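You operate a simulated robot arm through the tools that you are given. There is no shell and no other tool.

Carry out the task below with a simulated robot arm. There is one attempt and no reset: what you move stays moved.

## Task
Close the casing drain, vent the casing and open both gauge taps.
Fine: the set is isolated and stays so; close the vent tap once water shows in the clear hose; gauge vent screw home before the suction gauge tap opens.

It is judged by the outcome, as a careful person would: the job done as asked, and still so three seconds after it is handed in. It fails if anything else is knocked over, pushed out of place, dropped, spilled or broken.

## Robot
A 6-joint arm with a two-finger parallel gripper, fixed in place. Base frame: the origin is at the foot of the arm, x ahead of it, y to its left, z up. Readings come in m, rad, newtons and seconds.
With the tool pointing down near the work surface it reaches from about 0.1 to 0.78 m from the base axis. Its first joint turns from -2.007 to 2.007 rad. Payload 3.43 kg.
Tool frame: the origin (TCP) lies between the finger pads and is the grasp point; the fingertips stand 0.034 m ahead of it; z points along the fingers, y is the line along which they close. The gripper opens to 0.128 m. The fingers are 0.024 m wide and 0.012 m thick; the gripper's body (0.048 by 0.13 m) begins 0.096 m behind the TCP.
Orientation is that of the tool frame in the base frame, as a unit quaternion [x, y, z, w]. With the fingers straight down and closing along the base's y, the tool's x points along the base's -x, its y along +y and its z along -z.

## Interface
- The arm moves only by the tool step_arm. Its argument "targets" is one flat list of numbers, 7 for each row, row after row: the turn, a rotation vector about the base's x, y, z in rad, then the shift along the base's x, y, z in m, then the closure in counts, from 0 (fully open) to 255 (shut). In form: [wx, wy, wz, tx, ty, tz, fingers, wx, wy, wz, tx, ty, tz, fingers, ...]. A call has 1 to 20 rows; each row is the pose to reach, as a shift and turn from the pose commanded when the call began. Each row takes 0.2 s and may step no farther than 0.05 m and 0.15 rad from the row before; otherwise, or with a gripper value out of range, the whole call is refused. A pose out of reach is approached as far as the arm can. The call stops where the force on the tool passes 40 N (or 10 N more than at its start, if that is more) or the arm is blocked; 0.2 s more then pass. Each finger travels about 0.108 m/s and halts on what it meets, pressing with about 36 N; the grip force reading is that of the motor and also rises with nothing between the fingers. The clock runs only during rows and for 0.2 s after the last one: add rows that repeat a pose to give the fingers time. The reply holds the time, the measured pose of the TCP, the force on the tool along the base axes, the opening and the grip force, in the units named above and with some noise, with the torque about the TCP (base axes, N m) and any sound that the robot's microphone picked up.
- Cameras (640 x 400 px; columns grow to the right, rows downward): "scene" is fixed at [0.0613, 0.6489, 1.6595]; the picture's right is [-0.47, -0.88, 0.00], its down [-0.45, 0.24, -0.86] and it looks along [0.76, -0.41, -0.51] (base axes); focal length 214 px, centre (320, 200). "wrist" rides on the gripper at [0.076, -0.011, -0.16] in the tool frame; the picture's right is [0.15, 0.99, 0.00], its down [-0.88, 0.13, -0.46] and it looks along [-0.45, 0.07, 0.89] (tool axes); focal length 234 px, centre (320, 200). There is no depth. A picture from a camera that has moved, and an enlarged one, comes with that camera's place and axes in the base frame and with its lens. The place of the scene camera against the robot may be out by one fixed shift of up to 0.018 m in any direction.
- capture(camera): a new picture of that camera. No time passes.
- move_column(by): slides the trunk up (or, below 0, down) by that many m; the arm rides with it, the base frame stays. It gives what a move gives, with no picture.
- enlarge(camera, box): a new picture of the part [left, top, right, bottom] of that camera's present view, enlarged. No time passes.
- hand_in(): hands the job in; it is judged then, once.

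Places have to be worked out from the pictures, the camera data and where the tool is seen. Open the gripper and draw the arm clear of the work before you hand the job in, unless the task says otherwise.

The tools are called after "Call:" as name(argument=value, ...) on one line, values as JSON. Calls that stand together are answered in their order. step_arm: Moves the arm, as the interface text tells. Its arguments: {"type":"object","properties":{"targets":{"type":"array","items":{"type":"number"}}},"required":["targets"]} The other tools are called the same way: move_column (by) slides the trunk up or down; capture (camera) takes a picture; enlarge (camera, box) takes an enlarged picture of a part of a camera's view; hand_in () hands the job in.

At the start:

```text
time: 0.0
ee_pos: [0.3425, 0.3349, 1.5642]
tool_rot: [0.0, 1.0, -0.001, 0.001]
contact_force: [-0.5, -0.2, 0.0]
wrist_torque: [0.05, 0.01, 0.02]
grip_width: 0.1282
gripper_force: 0.0
trunk travel left (down, up): [-0.706, 0.084]
```

scene: 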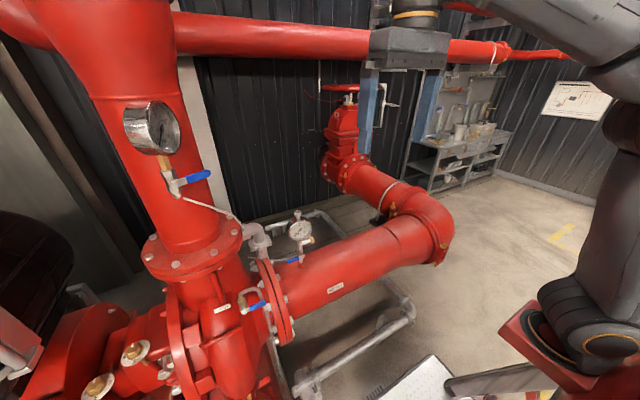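
wrist: 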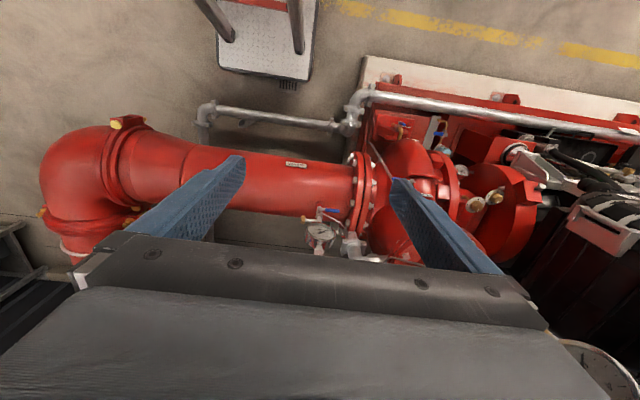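

The scene shows a pump with a vertical discharge riser and its gauge, the suction pipe with its gauge, and several blue-handled taps. I'll enlarge parts of both views to identify each one.

Call:
enlarge(camera="scene", box=[100, 80, 260, 180])

Call:
enlarge(camera="scene", box=[200, 200, 360, 300])

Call:
enlarge(camera="scene", box=[160, 270, 352, 390])

Call:
enlarge(camera="wrist", box=[340, 80, 500, 180])

Call:
enlarge(camera="wrist", box=[280, 180, 408, 260])

Call:
enlarge(camera="scene", box=[520, 60, 640, 135])

```text
4.00 times, centred on (180, 130) of scene
camera zoom: at [0.0613, 0.6489, 1.6595], right [-0.47, -0.88, 0.0], down [-0.45, 0.24, -0.86], along [0.76, -0.41, -0.51], focal length 858 px, centre (880, 480)
```

zoom: 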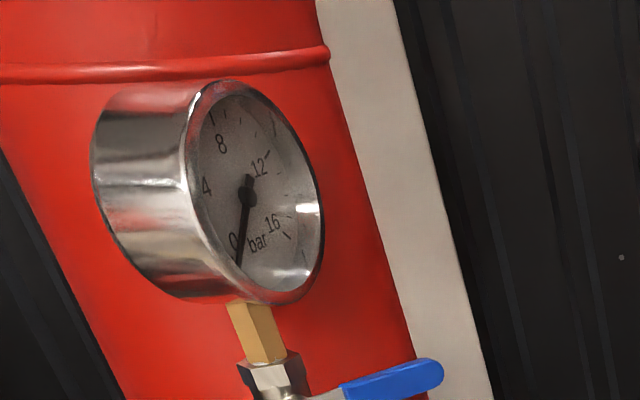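

```text
4.00 times, centred on (280, 250) of scene
camera zoom: at [0.0613, 0.6489, 1.6595], right [-0.47, -0.88, 0.0], down [-0.45, 0.24, -0.86], along [0.76, -0.41, -0.51], focal length 858 px, centre (480, 0)
```

zoom: 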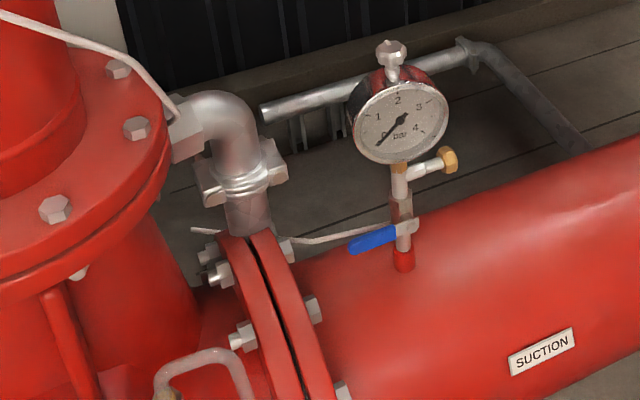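

```text
3.33 times, centred on (256, 330) of scene
camera zoom: at [0.0613, 0.6489, 1.6595], right [-0.47, -0.88, 0.0], down [-0.45, 0.24, -0.86], along [0.76, -0.41, -0.51], focal length 715 px, centre (533, -233)
```

zoom: 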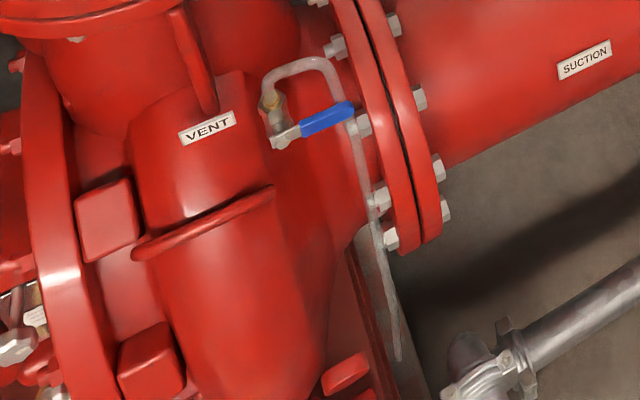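

```text
4.00 times, centred on (420, 130) of wrist
camera zoom: at [0.2675, 0.3235, 1.7225], right [-0.15, 0.99, 0.0], down [0.88, 0.13, 0.46], along [0.45, 0.07, -0.89], focal length 937 px, centre (-80, 480)
```

zoom: 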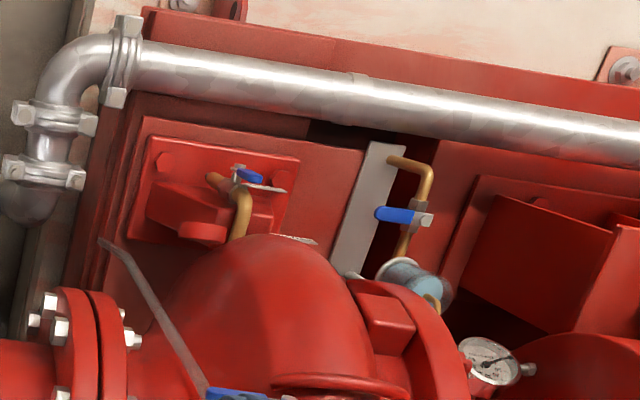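

```text
5.00 times, centred on (344, 220) of wrist
camera zoom: at [0.2675, 0.3235, 1.7225], right [-0.15, 0.99, 0.0], down [0.88, 0.13, 0.46], along [0.45, 0.07, -0.89], focal length 1171 px, centre (200, 100)
```

zoom: 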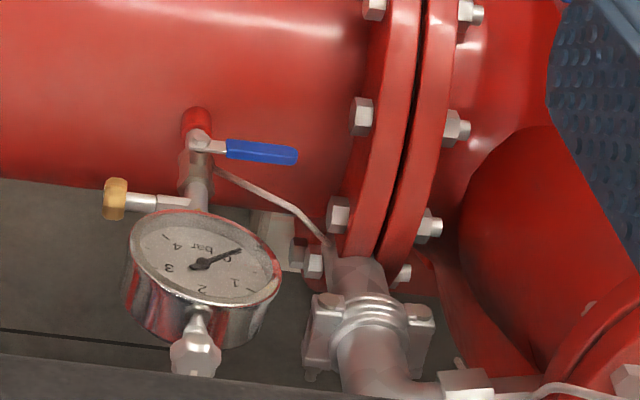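

```text
5.33 times, centred on (580, 98) of scene
camera zoom: at [0.0613, 0.6489, 1.6595], right [-0.47, -0.88, 0.0], down [-0.45, 0.24, -0.86], along [0.76, -0.41, -0.51], focal length 1144 px, centre (-1067, 747)
```

zoom: 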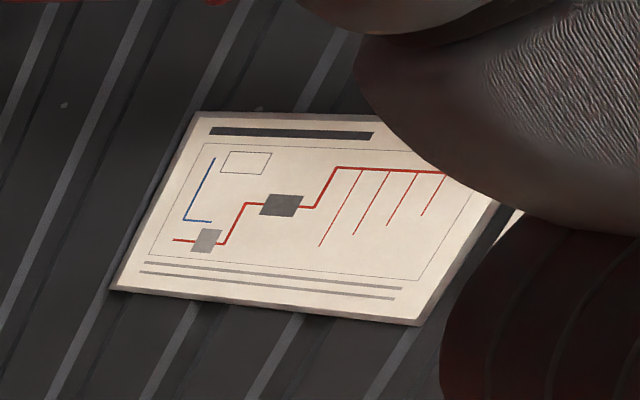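

The wrist camera's image-down is base +x, so the drain pair at the top of the picture is on the robot's side and low. I'll enlarge those and the vent more closely.

Call:
enlarge(camera="wrist", box=[372, 105, 468, 165])

Call:
enlarge(camera="wrist", box=[430, 130, 558, 210])

Call:
enlarge(camera="scene", box=[0, 280, 192, 400])

Call:
enlarge(camera="scene", box=[140, 150, 260, 225])

Call:
enlarge(camera="scene", box=[270, 200, 334, 240])

Call:
enlarge(camera="scene", box=[300, 330, 412, 400])

```text
6.67 times, centred on (420, 135) of wrist
camera zoom: at [0.2675, 0.3235, 1.7225], right [-0.15, 0.99, 0.0], down [0.88, 0.13, 0.46], along [0.45, 0.07, -0.89], focal length 1561 px, centre (-347, 633)
```

zoom: 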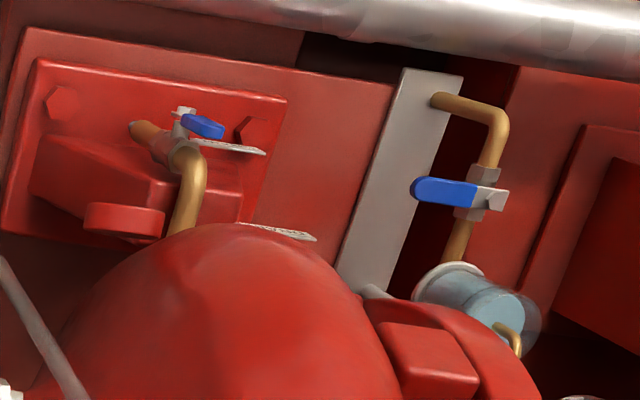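

```text
5.00 times, centred on (494, 170) of wrist
camera zoom: at [0.2675, 0.3235, 1.7225], right [-0.15, 0.99, 0.0], down [0.88, 0.13, 0.46], along [0.45, 0.07, -0.89], focal length 1171 px, centre (-550, 350)
```

zoom: 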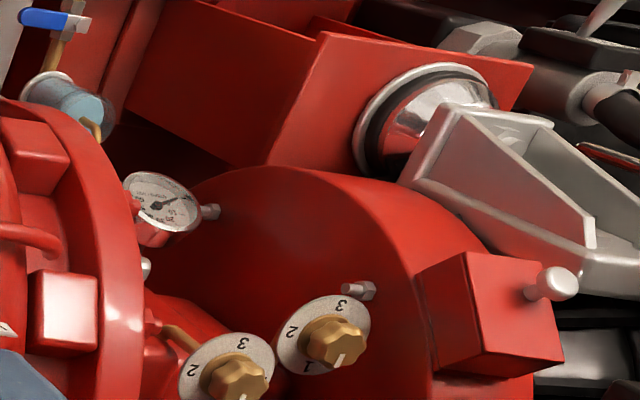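

```text
3.33 times, centred on (96, 340) of scene
camera zoom: at [0.0613, 0.6489, 1.6595], right [-0.47, -0.88, 0.0], down [-0.45, 0.24, -0.86], along [0.76, -0.41, -0.51], focal length 715 px, centre (1067, -267)
```

zoom: 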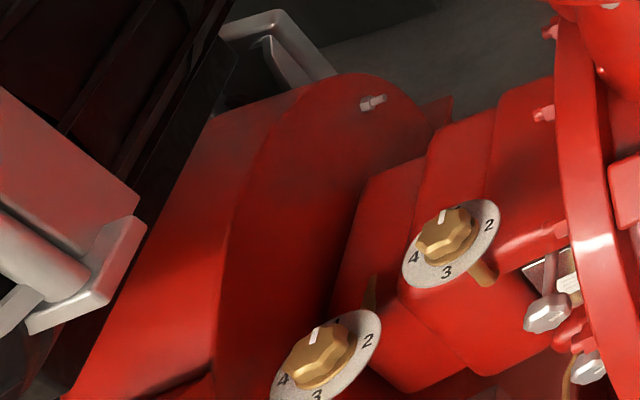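

```text
5.33 times, centred on (200, 188) of scene
camera zoom: at [0.0613, 0.6489, 1.6595], right [-0.47, -0.88, 0.0], down [-0.45, 0.24, -0.86], along [0.76, -0.41, -0.51], focal length 1144 px, centre (960, 267)
```

zoom: 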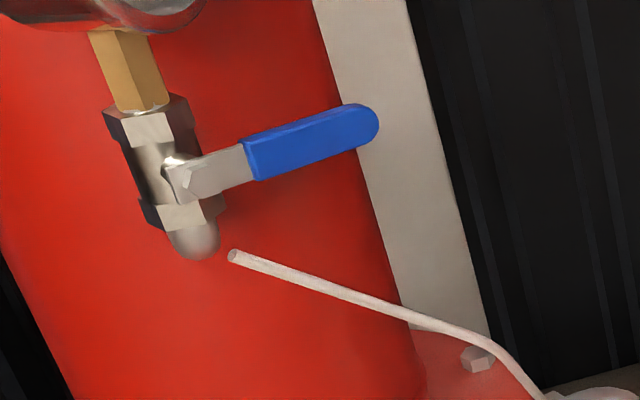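

```text
10.00 times, centred on (302, 220) of scene
camera zoom: at [0.0613, 0.6489, 1.6595], right [-0.47, -0.88, 0.0], down [-0.45, 0.24, -0.86], along [0.76, -0.41, -0.51], focal length 2145 px, centre (500, 0)
```

zoom: 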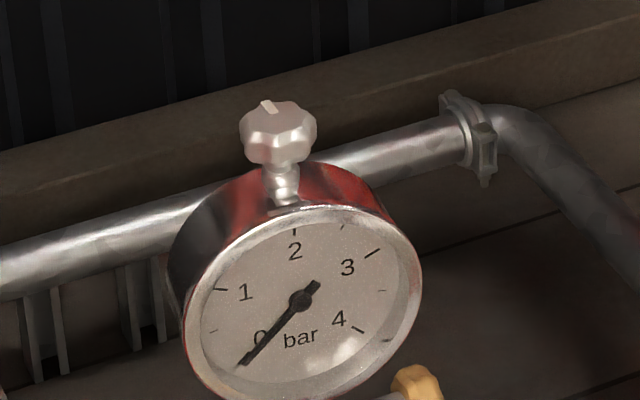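

```text
5.71 times, centred on (356, 365) of scene
camera zoom: at [0.0613, 0.6489, 1.6595], right [-0.47, -0.88, 0.0], down [-0.45, 0.24, -0.86], along [0.76, -0.41, -0.51], focal length 1226 px, centre (114, -743)
```

zoom: 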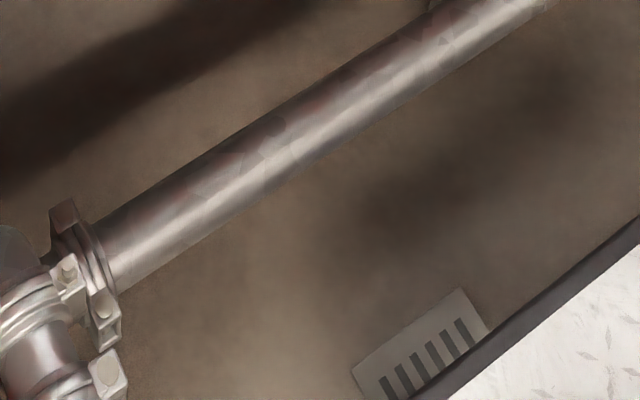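

Key estimates so far: suction gauge tap ≈ (0.71, 0.39, 0.94), discharge gauge tap ≈ (0.53, 0.72, 1.47). The column of free space under the tool is clear down to about z 1.0, so I lower the trunk 0.25 m for closer views.

Call:
move_column(by=-0.25)

Call:
capture(camera="scene")

Call:
capture(camera="wrist")

```text
time: 2.6
ee_pos: [0.351, 0.3345, 1.3108]
tool_rot: [0.0, 1.0, 0.0, -0.003]
contact_force: [-0.4, -0.4, -0.3]
wrist_torque: [-0.01, 0.02, 0.0]
grip_width: 0.1278
gripper_force: 0.1
trunk travel left (down, up): [-0.456, 0.334]
```

```text
taken
```

scene: 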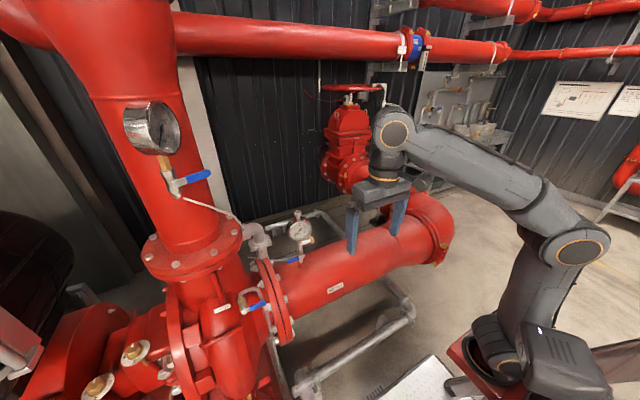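

```text
taken
camera wrist: at [0.2761, 0.3233, 1.4708], right [-0.15, 0.99, 0.0], down [0.88, 0.13, 0.45], along [0.45, 0.07, -0.89], focal length 234 px, centre (320, 200)
```

wrist: 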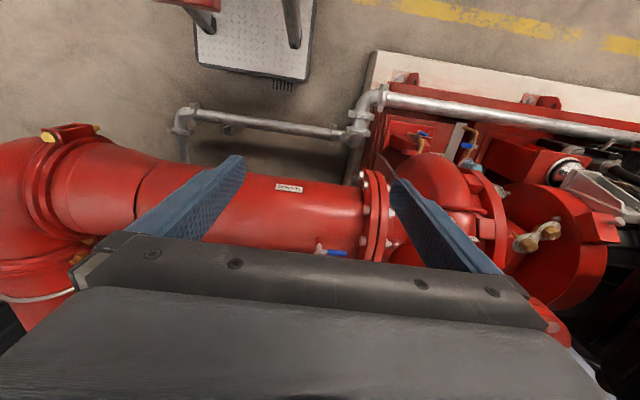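

The arm moved cleanly. I'll enlarge the drain area and vent from this lower wrist view for triangulation.

Call:
enlarge(camera="wrist", box=[376, 110, 504, 190])

Call:
enlarge(camera="wrist", box=[380, 160, 540, 260])

```text
5.00 times, centred on (440, 150) of wrist
camera zoom: at [0.2761, 0.3233, 1.4708], right [-0.15, 0.99, 0.0], down [0.88, 0.13, 0.45], along [0.45, 0.07, -0.89], focal length 1171 px, centre (-280, 450)
```

zoom: 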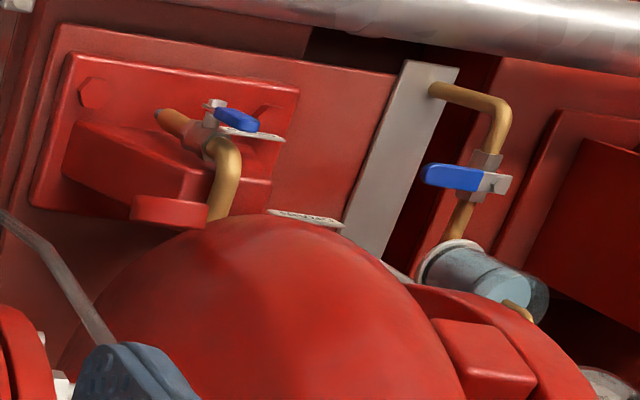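

```text
4.00 times, centred on (460, 210) of wrist
camera zoom: at [0.2761, 0.3233, 1.4708], right [-0.15, 0.99, 0.0], down [0.88, 0.13, 0.45], along [0.45, 0.07, -0.89], focal length 937 px, centre (-240, 160)
```

zoom: 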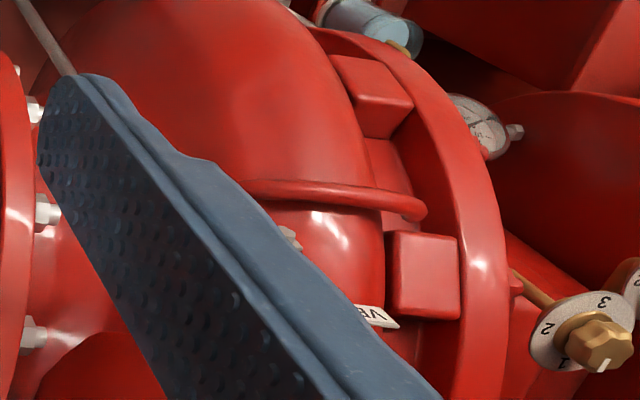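

Drain tap triangulates to about (0.40, 0.74, 0.55). I'll yaw the tool +90° while moving to about (0.30, 0.55, 1.0) so the wrist camera looks toward it.

Call:
step_arm(targets=[0, 0, 0.142, -0.005, 0.02, -0.02, 0, 0, 0, 0.285, -0.01, 0.04, -0.05, 0, 0, 0, 0.428, -0.014, 0.06, -0.08, 0, 0, 0, 0.571, -0.018, 0.08, -0.11, 0, 0, 0, 0.714, -0.023, 0.1, -0.14, 0, 0, 0, 0.857, -0.027, 0.12, -0.17, 0, 0, 0, 1.0, -0.032, 0.14, -0.2, 0, 0, 0, 1.142, -0.036, 0.16, -0.23, 0, 0, 0, 1.285, -0.04, 0.18, -0.26, 0, 0, 0, 1.428, -0.045, 0.2, -0.29, 0, 0, 0, 1.571, -0.05, 0.215, -0.31, 0])

Call:
capture(camera="wrist")

Call:
capture(camera="scene")

```text
time: 5.0
ee_pos: [0.3, 0.5509, 1.0006]
tool_rot: [0.707, -0.707, 0.002, 0.001]
contact_force: [0.6, 0.4, 0.4]
wrist_torque: [0.04, 0.01, 0.0]
grip_width: 0.1282
gripper_force: 0.0
trunk travel left (down, up): [-0.456, 0.334]
```

```text
taken
camera wrist: at [0.3125, 0.4755, 1.1606], right [-0.99, -0.15, 0.0], down [-0.13, 0.88, 0.45], along [-0.07, 0.45, -0.89], focal length 234 px, centre (320, 200)
```

wrist: 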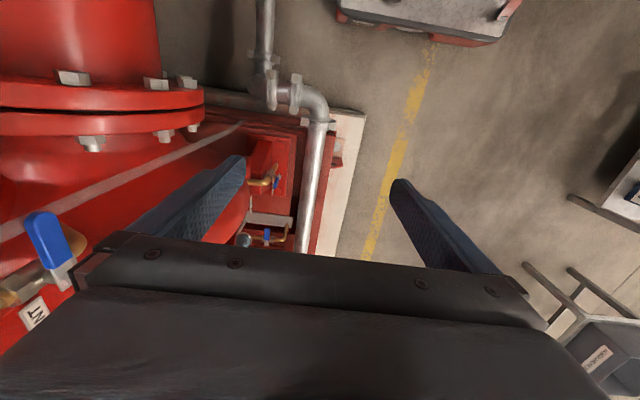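

```text
taken
```

scene: 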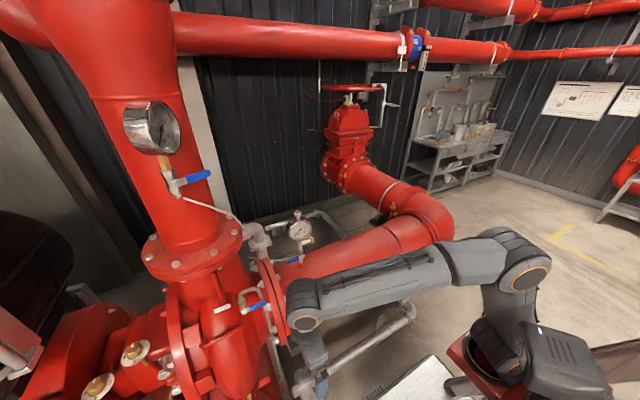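

Both the vent lever (left) and the low tap pair (centre-left) are in view. Enlarging each.

Call:
enlarge(camera="wrist", box=[220, 130, 332, 260])

Call:
enlarge(camera="wrist", box=[0, 190, 160, 290])

Call:
enlarge(camera="wrist", box=[236, 150, 300, 190])

```text
3.08 times, centred on (276, 195) of wrist
camera zoom: at [0.3125, 0.4755, 1.1606], right [-0.99, -0.15, 0.0], down [-0.13, 0.88, 0.45], along [-0.07, 0.45, -0.89], focal length 720 px, centre (455, 215)
```

zoom: 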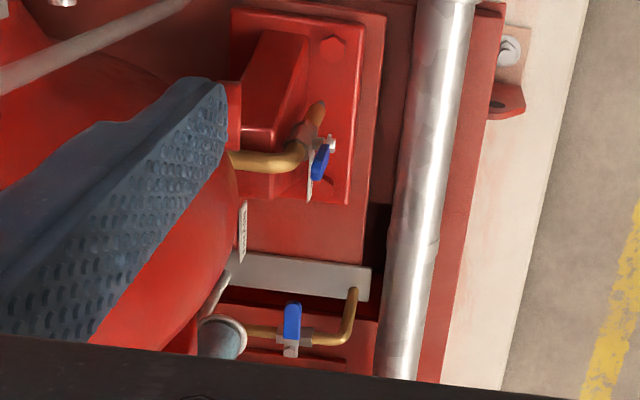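

```text
4.00 times, centred on (80, 240) of wrist
camera zoom: at [0.3125, 0.4755, 1.1606], right [-0.99, -0.15, 0.0], down [-0.13, 0.88, 0.45], along [-0.07, 0.45, -0.89], focal length 937 px, centre (1280, 40)
```

zoom: 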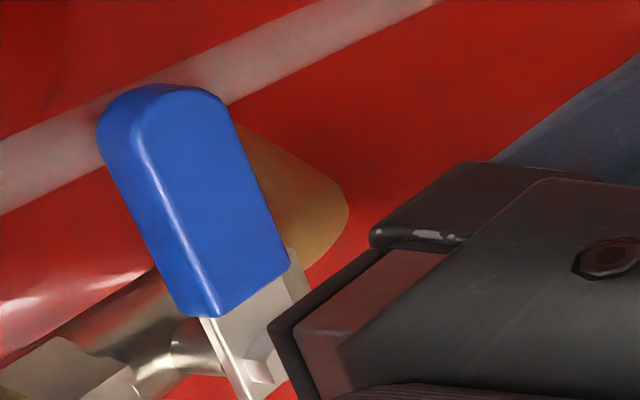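

```text
10.00 times, centred on (268, 170) of wrist
camera zoom: at [0.3125, 0.4755, 1.1606], right [-0.99, -0.15, 0.0], down [-0.13, 0.88, 0.45], along [-0.07, 0.45, -0.89], focal length 2342 px, centre (840, 500)
```

zoom: 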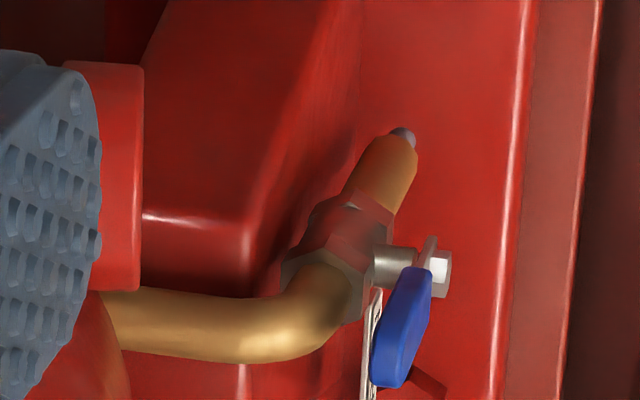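

Drain: tap body is vertical, stem points toward −x, and its lever stands upright in line with the pipe, so it's open. Vent lever tip ≈ (0.52, 0.61, 1.01), hub ≈ (0.51, 0.67, 1.02). I'll raise and tilt the tool outward for a clearer look at the vent.

Call:
step_arm(targets=[0.06, -0.025, -0.096, 0.0, 0, 0.04, 0, 0.119, -0.049, -0.192, 0.01, 0, 0.08, 0, 0.178, -0.074, -0.288, 0.02, -0.005, 0.12, 0, 0.237, -0.098, -0.384, 0.035, -0.01, 0.16, 0, 0.296, -0.123, -0.48, 0.05, -0.015, 0.19, 0, 0.356, -0.147, -0.576, 0.06, -0.02, 0.21, 0, 0.415, -0.172, -0.672, 0.07, -0.025, 0.23, 0, 0.474, -0.196, -0.7686, 0.08, -0.03, 0.25, 0])

Call:
capture(camera="wrist")

```text
time: 6.8
ee_pos: [0.3809, 0.5199, 1.2518]
tool_rot: [-0.37, 0.896, 0.094, 0.227]
contact_force: [0.2, 0.3, 1.1]
wrist_torque: [0.0, -0.01, -0.02]
grip_width: 0.1279
gripper_force: 0.0
trunk travel left (down, up): [-0.456, 0.334]
```

```text
taken
camera wrist: at [0.2883, 0.4109, 1.3557], right [-0.79, 0.61, -0.07], down [0.3, 0.49, 0.82], along [0.53, 0.63, -0.57], focal length 234 px, centre (320, 200)
```

wrist: 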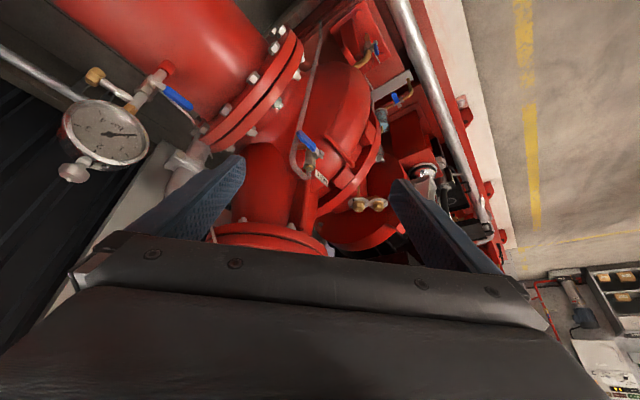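

Excellent view of all the low valves. Enlarging vent, suction gauge and drain regions.

Call:
enlarge(camera="wrist", box=[270, 110, 366, 200])

Call:
enlarge(camera="wrist", box=[48, 55, 208, 185])

Call:
enlarge(camera="wrist", box=[324, 20, 436, 130])

Call:
enlarge(camera="wrist", box=[180, 30, 340, 130])

```text
4.44 times, centred on (318, 155) of wrist
camera zoom: at [0.2883, 0.4109, 1.3557], right [-0.79, 0.61, -0.07], down [0.3, 0.49, 0.82], along [0.53, 0.63, -0.57], focal length 1041 px, centre (329, 400)
```

zoom: 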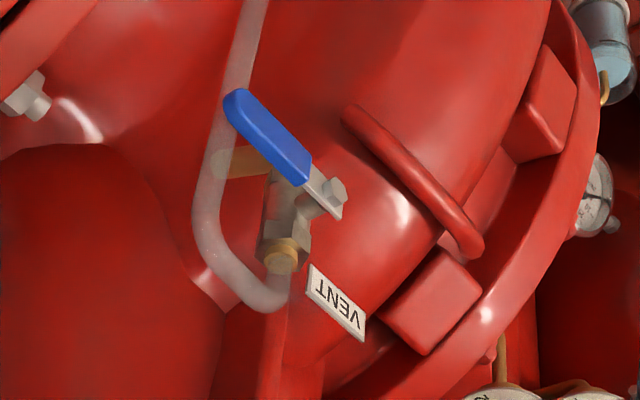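

```text
3.08 times, centred on (128, 120) of wrist
camera zoom: at [0.2883, 0.4109, 1.3557], right [-0.79, 0.61, -0.07], down [0.3, 0.49, 0.82], along [0.53, 0.63, -0.57], focal length 720 px, centre (911, 446)
```

zoom: 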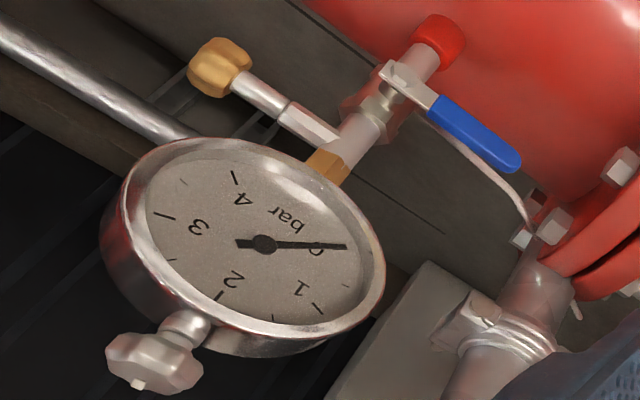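

```text
3.64 times, centred on (380, 75) of wrist
camera zoom: at [0.2883, 0.4109, 1.3557], right [-0.79, 0.61, -0.07], down [0.3, 0.49, 0.82], along [0.53, 0.63, -0.57], focal length 852 px, centre (102, 654)
```

zoom: 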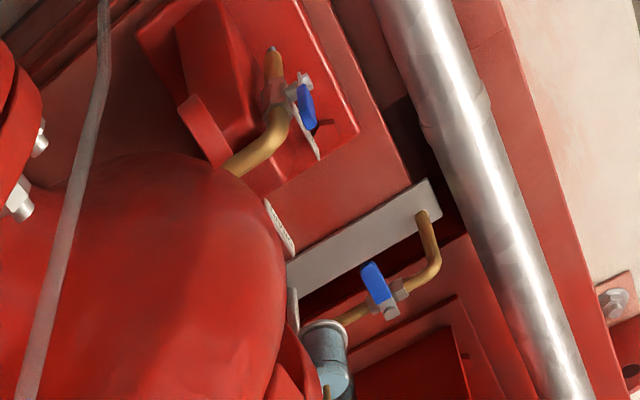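

```text
4.00 times, centred on (260, 80) of wrist
camera zoom: at [0.2883, 0.4109, 1.3557], right [-0.79, 0.61, -0.07], down [0.3, 0.49, 0.82], along [0.53, 0.63, -0.57], focal length 937 px, centre (560, 680)
```

zoom: 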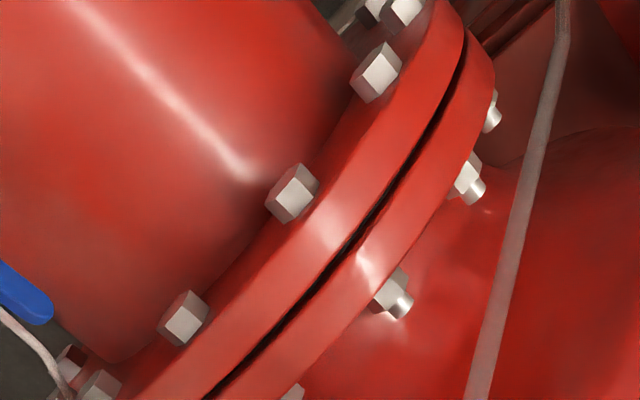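

All three small taps share a layout: vertical body, stem toward −x. The vent lever is horizontal (−y), so closed. Next I'll look square-on at the suction gauge to tell which knob is the vent screw.

Call:
step_arm(targets=[0.022, -0.054, -0.111, 0.02, -0.02, 0.0, 0, 0.045, -0.108, -0.221, 0.05, -0.04, 0.0, 0, 0.067, -0.162, -0.332, 0.08, -0.06, -0.02, 0, 0.09, -0.217, -0.443, 0.11, -0.08, -0.04, 0, 0.112, -0.271, -0.553, 0.14, -0.1, -0.06, 0, 0.135, -0.325, -0.664, 0.16, -0.11, -0.09, 0, 0.157, -0.379, -0.7748, 0.18, -0.12, -0.12, 0])

Call:
capture(camera="wrist")

Call:
capture(camera="scene")

```text
time: 8.4
ee_pos: [0.5597, 0.3989, 1.1315]
tool_rot: [0.0, 0.901, 0.002, 0.434]
contact_force: [-0.4, -0.6, 0.6]
wrist_torque: [0.01, 0.04, 0.04]
grip_width: 0.1279
gripper_force: 0.0
trunk travel left (down, up): [-0.456, 0.334]
```

```text
taken
camera wrist: at [0.3887, 0.3879, 1.1711], right [-0.09, 0.99, -0.11], down [0.19, 0.13, 0.97], along [0.98, 0.07, -0.2], focal length 234 px, centre (320, 200)
```

wrist: 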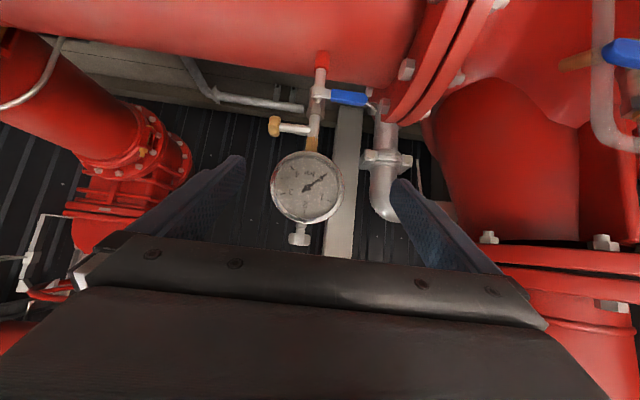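

```text
taken
```

scene: 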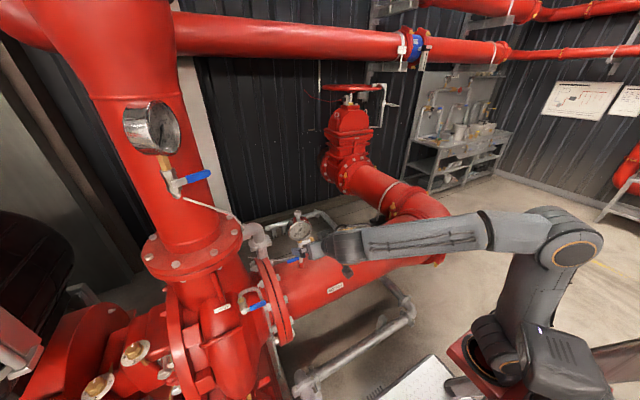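

Near-frontal (upside-down) view of the suction gauge. Enlarging the gauge, knobs and tap.

Call:
enlarge(camera="wrist", box=[256, 40, 384, 150])

Call:
enlarge(camera="wrist", box=[256, 140, 368, 250])

Call:
enlarge(camera="wrist", box=[540, 0, 640, 160])

Call:
enlarge(camera="wrist", box=[280, 215, 320, 250])

```text
3.64 times, centred on (320, 95) of wrist
camera zoom: at [0.3887, 0.3879, 1.1711], right [-0.09, 0.99, -0.11], down [0.19, 0.13, 0.97], along [0.98, 0.07, -0.2], focal length 852 px, centre (320, 582)
```

zoom: 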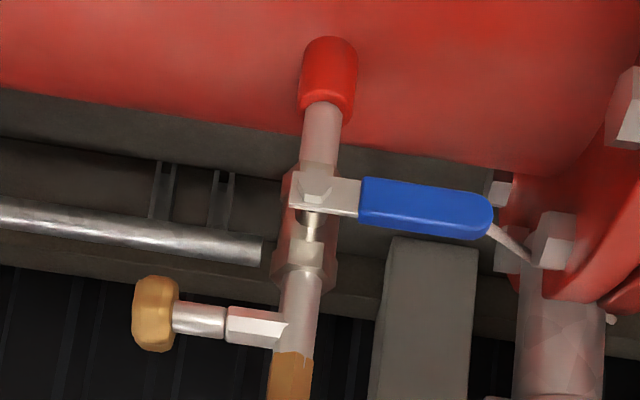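

```text
3.64 times, centred on (312, 195) of wrist
camera zoom: at [0.3887, 0.3879, 1.1711], right [-0.09, 0.99, -0.11], down [0.19, 0.13, 0.97], along [0.98, 0.07, -0.2], focal length 852 px, centre (349, 218)
```

zoom: 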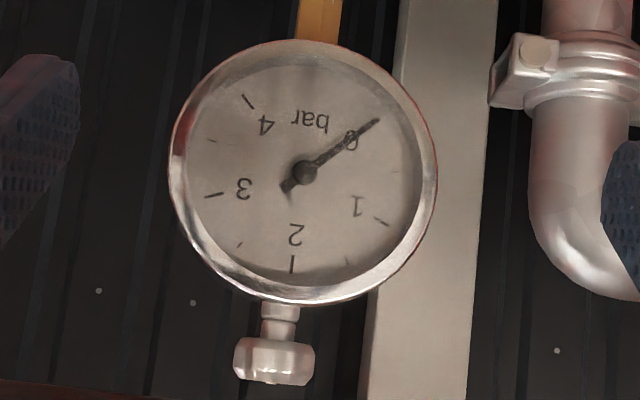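

```text
2.50 times, centred on (590, 80) of wrist
camera zoom: at [0.3887, 0.3879, 1.1711], right [-0.09, 0.99, -0.11], down [0.19, 0.13, 0.97], along [0.98, 0.07, -0.2], focal length 585 px, centre (-355, 500)
```

zoom: 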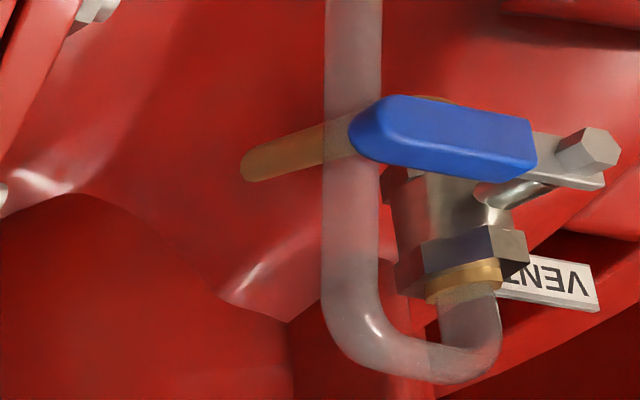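

```text
11.43 times, centred on (300, 232) of wrist
camera zoom: at [0.3887, 0.3879, 1.1711], right [-0.09, 0.99, -0.11], down [0.19, 0.13, 0.97], along [0.98, 0.07, -0.2], focal length 2676 px, centre (549, -171)
```

zoom: 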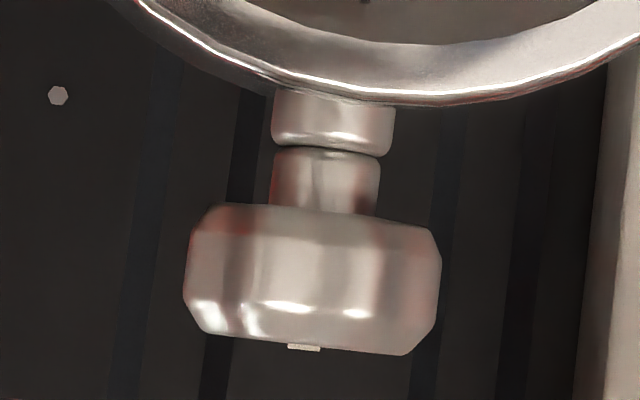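

The top knob has a visible neck above its boss and an index mark. I'll look closer at the brass side knob to compare, from both cameras.

Call:
enlarge(camera="wrist", box=[262, 105, 322, 145])

Call:
enlarge(camera="scene", box=[282, 205, 330, 265])

Call:
enlarge(camera="wrist", box=[300, 75, 340, 110])

```text
10.00 times, centred on (292, 125) of wrist
camera zoom: at [0.3887, 0.3879, 1.1711], right [-0.09, 0.99, -0.11], down [0.19, 0.13, 0.97], along [0.98, 0.07, -0.2], focal length 2342 px, centre (600, 950)
```

zoom: 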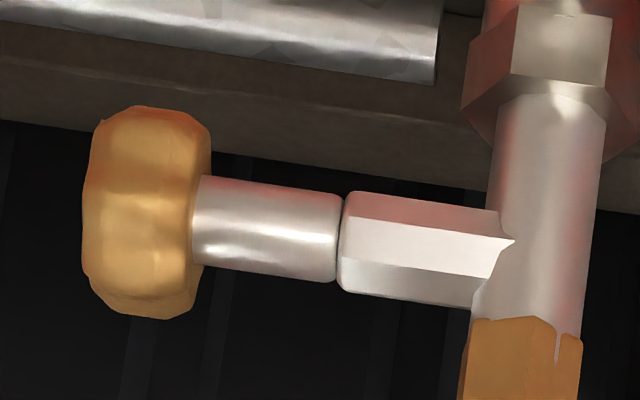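

```text
6.67 times, centred on (306, 235) of scene
camera zoom: at [0.0613, 0.6489, 1.6595], right [-0.47, -0.88, 0.0], down [-0.45, 0.24, -0.86], along [0.76, -0.41, -0.51], focal length 1430 px, centre (413, -33)
```

zoom: 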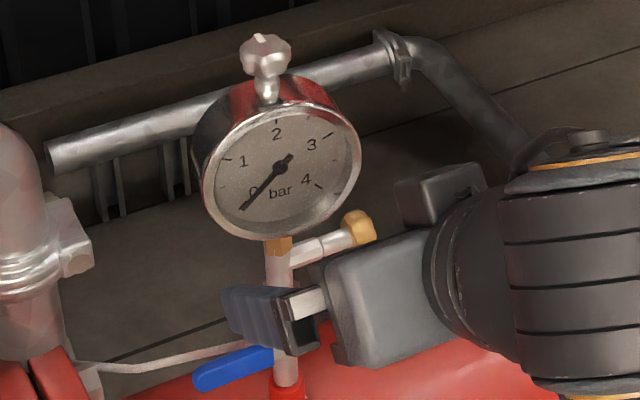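

```text
11.43 times, centred on (320, 92) of wrist
camera zoom: at [0.3887, 0.3879, 1.1711], right [-0.09, 0.99, -0.11], down [0.19, 0.13, 0.97], along [0.98, 0.07, -0.2], focal length 2676 px, centre (320, 1429)
```

zoom: 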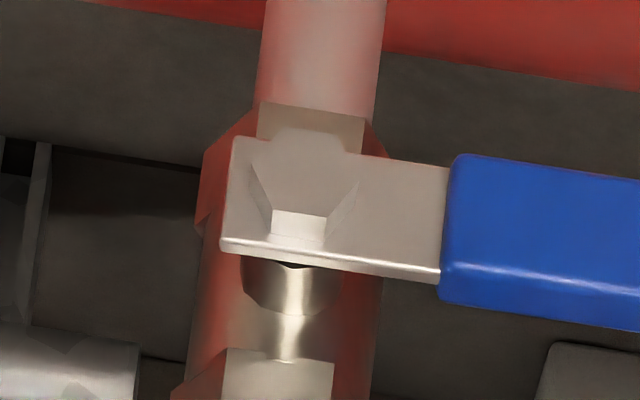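

Both knobs show exposed stems, so I need to see the brass knob's end face too. I'll swing the view round to look from the −y side.

Call:
step_arm(targets=[0, 0, 0.131, -0.01, -0.022, 0, 0, 0, 0, 0.262, -0.01, -0.044, 0, 0, 0, 0, 0.393, -0.01, -0.066, -0.01, 0, 0, 0, 0.524, 0, -0.088, -0.02, 0, 0, 0, 0.655, 0.01, -0.11, -0.03, 0, 0, 0, 0.785, 0.02, -0.13, -0.04, 0])

Call:
capture(camera="wrist")

```text
time: 9.8
ee_pos: [0.5825, 0.2669, 1.0908]
tool_rot: [-0.343, 0.834, 0.167, 0.4]
contact_force: [-0.1, -0.2, 1.1]
wrist_torque: [0.0, 0.02, 0.02]
grip_width: 0.128
gripper_force: 0.1
trunk travel left (down, up): [-0.456, 0.334]
```

```text
taken
camera wrist: at [0.4688, 0.138, 1.1309], right [-0.76, 0.64, -0.11], down [0.05, 0.23, 0.97], along [0.65, 0.74, -0.2], focal length 234 px, centre (320, 200)
```

wrist: 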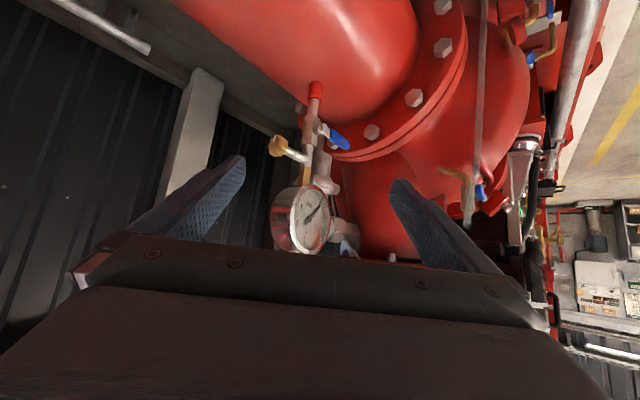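

Call:
enlarge(camera="wrist", box=[260, 120, 320, 165])

Call:
enlarge(camera="wrist", box=[256, 70, 366, 255])

Call:
enlarge(camera="wrist", box=[560, 190, 640, 400])

Call:
enlarge(camera="wrist", box=[490, 0, 610, 80])

```text
8.89 times, centred on (290, 142) of wrist
camera zoom: at [0.4688, 0.138, 1.1309], right [-0.76, 0.64, -0.11], down [0.05, 0.23, 0.97], along [0.65, 0.74, -0.2], focal length 2082 px, centre (587, 711)
```

zoom: 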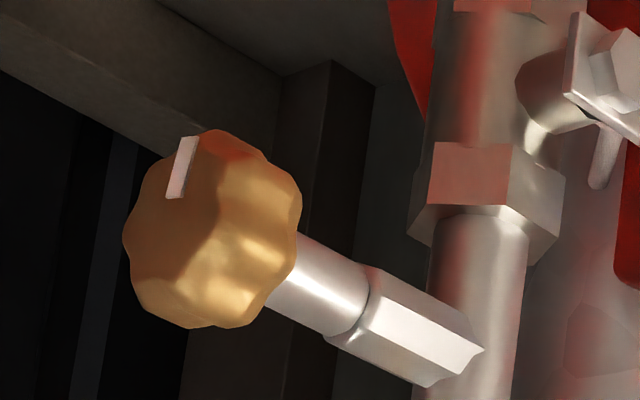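

```text
2.16 times, centred on (311, 162) of wrist
camera zoom: at [0.4688, 0.138, 1.1309], right [-0.76, 0.64, -0.11], down [0.05, 0.23, 0.97], along [0.65, 0.74, -0.2], focal length 506 px, centre (340, 281)
```

zoom: 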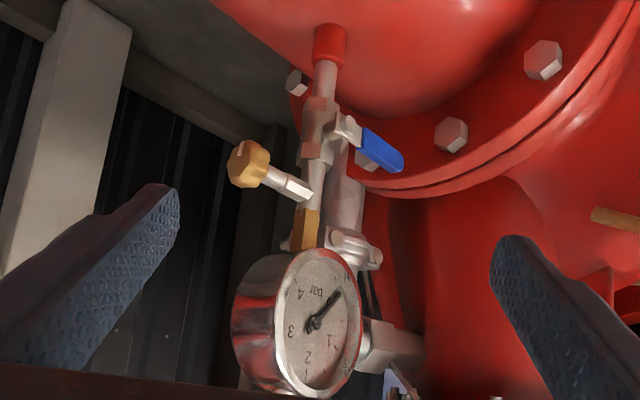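

```text
1.90 times, centred on (600, 295) of wrist
camera zoom: at [0.4688, 0.138, 1.1309], right [-0.76, 0.64, -0.11], down [0.05, 0.23, 0.97], along [0.65, 0.74, -0.2], focal length 446 px, centre (-213, 19)
```

zoom: 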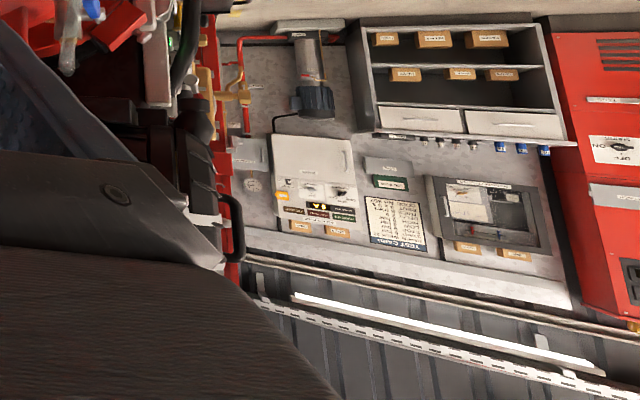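

```text
5.00 times, centred on (550, 40) of wrist
camera zoom: at [0.4688, 0.138, 1.1309], right [-0.76, 0.64, -0.11], down [0.05, 0.23, 0.97], along [0.65, 0.74, -0.2], focal length 1171 px, centre (-830, 1000)
```

zoom: 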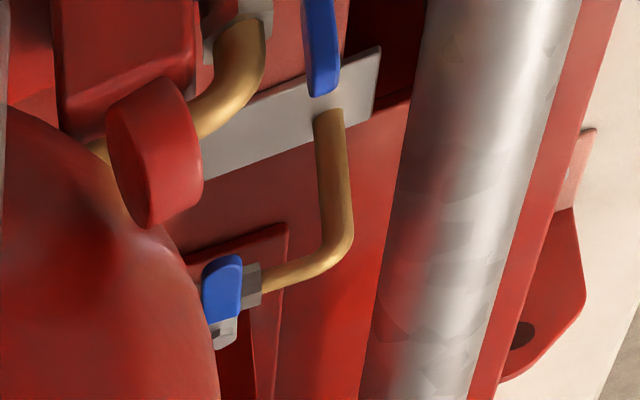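

The brass side screw (centre ≈ (0.728, 0.330, 0.996), axis along y, about 22 mm of stem showing) sits on the tee between tap and gauge, so it's the likely vent screw. The drain comes first, so I back away from the gauge before lowering.

Call:
step_arm(targets=[0, 0, 0, -0.045, 0.0, 0.01, 0, 0, 0, 0, -0.09, 0.01, 0.01, 0, 0, 0, 0, -0.135, 0.03, 0.01, 0, 0, 0, 0, -0.175, 0.055, 0.01, 0, 0, 0, 0, -0.215, 0.08, 0.01, 0, 0, 0, 0, -0.255, 0.105, 0.01, 0, 0, 0, 0, -0.29, 0.133, 0.01, 0])

Call:
move_column(by=-0.25)

Call:
capture(camera="wrist")

Call:
capture(camera="scene")

```text
time: 11.4
ee_pos: [0.301, 0.4491, 1.0908]
tool_rot: [-0.345, 0.832, 0.166, 0.401]
contact_force: [-0.1, 0.2, -0.4]
wrist_torque: [0.04, 0.02, -0.01]
grip_width: 0.1281
gripper_force: 0.1
out of reach, approached as far as the arm can: row 2, 3, 4, 5, 6, 7
trunk travel left (down, up): [-0.456, 0.334]
```

```text
time: 14.0
ee_pos: [0.3644, 0.4469, 0.8407]
tool_rot: [-0.343, 0.833, 0.167, 0.4]
contact_force: [0.3, -0.5, -0.4]
wrist_torque: [-0.04, -0.01, 0.0]
grip_width: 0.1279
gripper_force: 0.1
trunk travel left (down, up): [-0.206, 0.584]
```

```text
taken
camera wrist: at [0.2521, 0.3182, 0.8806], right [-0.76, 0.64, -0.11], down [0.05, 0.23, 0.97], along [0.64, 0.74, -0.2], focal length 234 px, centre (320, 200)
```

wrist: 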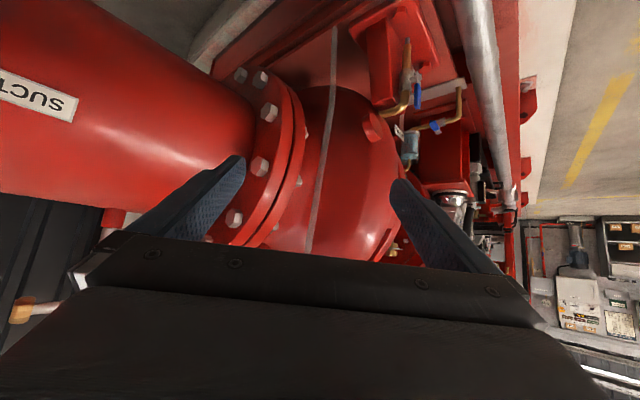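

```text
taken
```

scene: 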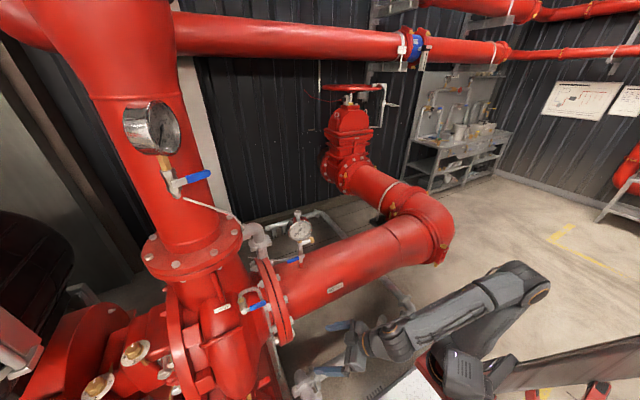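

The folded pose was partly out of reach but nothing touched. The drain is now seen from lower; enlarging.

Call:
enlarge(camera="wrist", box=[360, 20, 480, 175])

Call:
enlarge(camera="wrist", box=[376, 30, 440, 120])

```text
2.58 times, centred on (420, 98) of wrist
camera zoom: at [0.2521, 0.3182, 0.8806], right [-0.76, 0.64, -0.11], down [0.05, 0.23, 0.97], along [0.64, 0.74, -0.2], focal length 604 px, centre (62, 464)
```

zoom: 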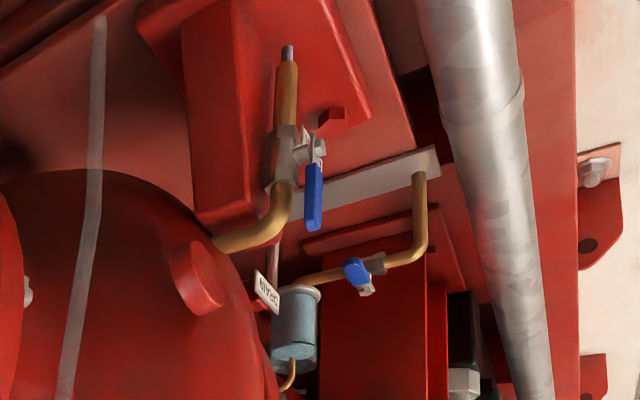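

```text
4.44 times, centred on (408, 75) of wrist
camera zoom: at [0.2521, 0.3182, 0.8806], right [-0.76, 0.64, -0.11], down [0.05, 0.23, 0.97], along [0.64, 0.74, -0.2], focal length 1041 px, centre (-71, 756)
```

zoom: 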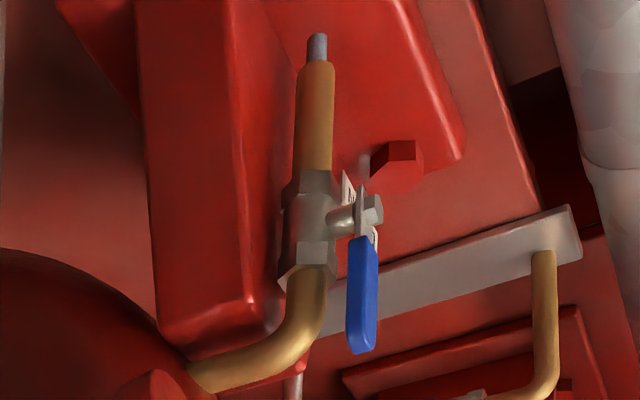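

The "DRAIN" tag confirms this tap: hub ≈ (0.389, 0.739, 0.525), lever upright with its tip ≈ (0.395, 0.75, 0.58), open. I'll close the fingers and move toward a hover above it, partway first to verify the commanded reference.

Call:
step_arm(targets=[-0.054, 0.072, -0.069, -0.02, 0.03, 0, 255, -0.108, 0.144, -0.137, -0.04, 0.06, 0, 255, -0.163, 0.215, -0.206, -0.06, 0.1, 0, 255, -0.217, 0.287, -0.275, -0.065, 0.14, 0, 255])

Call:
capture(camera="wrist")

```text
time: 15.0
ee_pos: [0.2986, 0.5886, 0.8404]
tool_rot: [-0.241, 0.934, 0.065, 0.256]
contact_force: [-0.3, -0.6, 1.2]
wrist_torque: [0.02, 0.07, 0.01]
grip_width: 0.0
gripper_force: 32.8
trunk travel left (down, up): [-0.206, 0.584]
```

```text
taken
camera wrist: at [0.1771, 0.5091, 0.9382], right [-0.59, 0.81, -0.08], down [0.4, 0.37, 0.84], along [0.71, 0.46, -0.54], focal length 234 px, centre (320, 200)
```

wrist: 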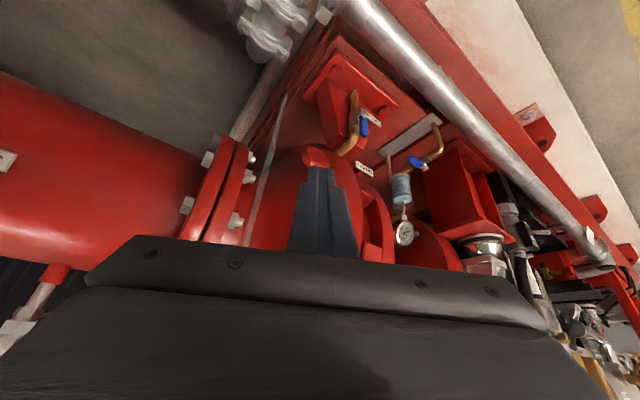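

Motion is referenced correctly. Enlarging the drain for refinement.

Call:
enlarge(camera="wrist", box=[328, 75, 424, 175])

Call:
enlarge(camera="wrist", box=[332, 80, 396, 160])

```text
4.00 times, centred on (376, 125) of wrist
camera zoom: at [0.1771, 0.5091, 0.9382], right [-0.59, 0.81, -0.08], down [0.4, 0.37, 0.84], along [0.71, 0.46, -0.54], focal length 937 px, centre (96, 500)
```

zoom: 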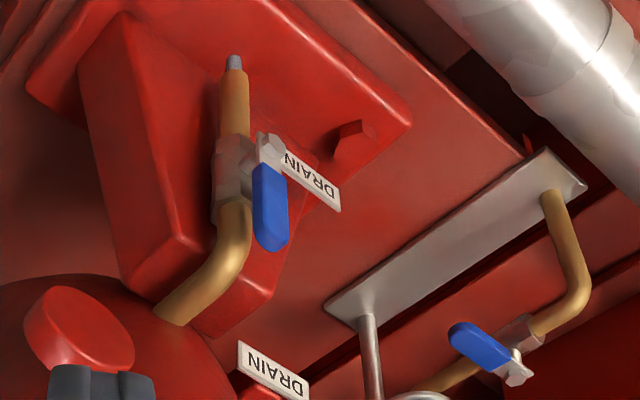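

```text
5.00 times, centred on (364, 120) of wrist
camera zoom: at [0.1771, 0.5091, 0.9382], right [-0.59, 0.81, -0.08], down [0.4, 0.37, 0.84], along [0.71, 0.46, -0.54], focal length 1171 px, centre (100, 600)
```

zoom: 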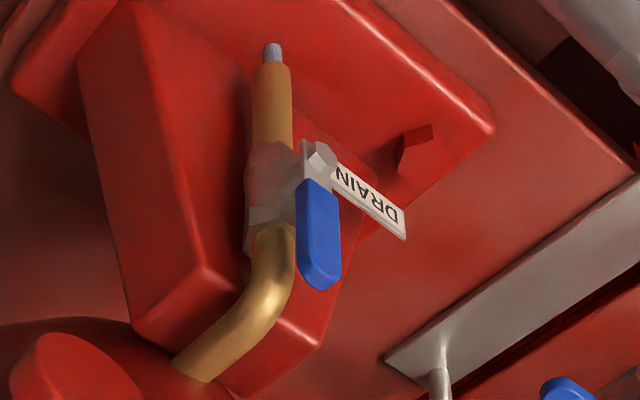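

Refined: drain hub ≈ (0.390, 0.737, 0.522), tip ≈ (0.392, 0.737, 0.592), with a DRAIN tag plate on the +y side low down. I'll hover behind (+y of) the lever top.

Call:
step_arm(targets=[0, 0, 0, 0.01, 0.035, -0.02, 255, 0, 0, 0, 0.02, 0.07, -0.05, 255, 0, 0, 0, 0.03, 0.105, -0.08, 255, 0, 0, 0, 0.04, 0.14, -0.11, 255, 0, 0, 0, 0.05, 0.165, -0.14, 255, 0, 0, 0, 0.061, 0.18, -0.16, 255])

Call:
capture(camera="wrist")

Call:
capture(camera="scene")

```text
time: 16.4
ee_pos: [0.3633, 0.7693, 0.681]
tool_rot: [-0.24, 0.934, 0.066, 0.257]
contact_force: [-1.0, 0.6, -0.3]
wrist_torque: [-0.04, -0.08, -0.05]
grip_width: 0.0
gripper_force: 32.9
trunk travel left (down, up): [-0.206, 0.584]
```

```text
taken
camera wrist: at [0.241, 0.6895, 0.7786], right [-0.59, 0.81, -0.08], down [0.4, 0.37, 0.84], along [0.71, 0.46, -0.53], focal length 234 px, centre (320, 200)
```

wrist: 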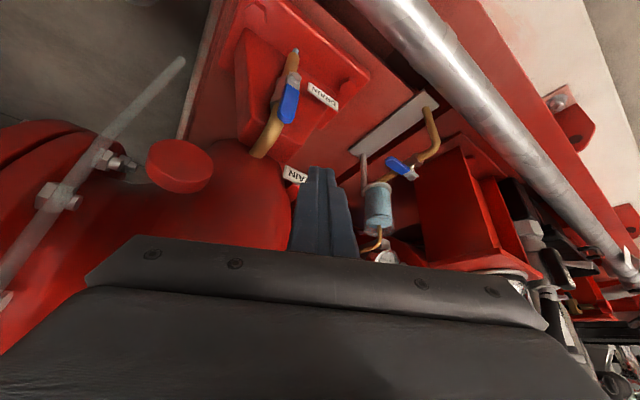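

```text
taken
```

scene: 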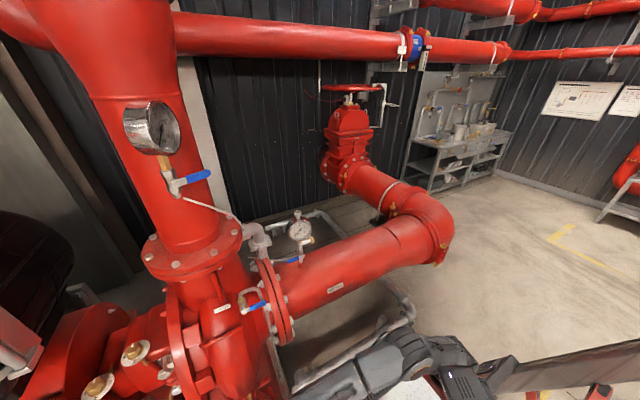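

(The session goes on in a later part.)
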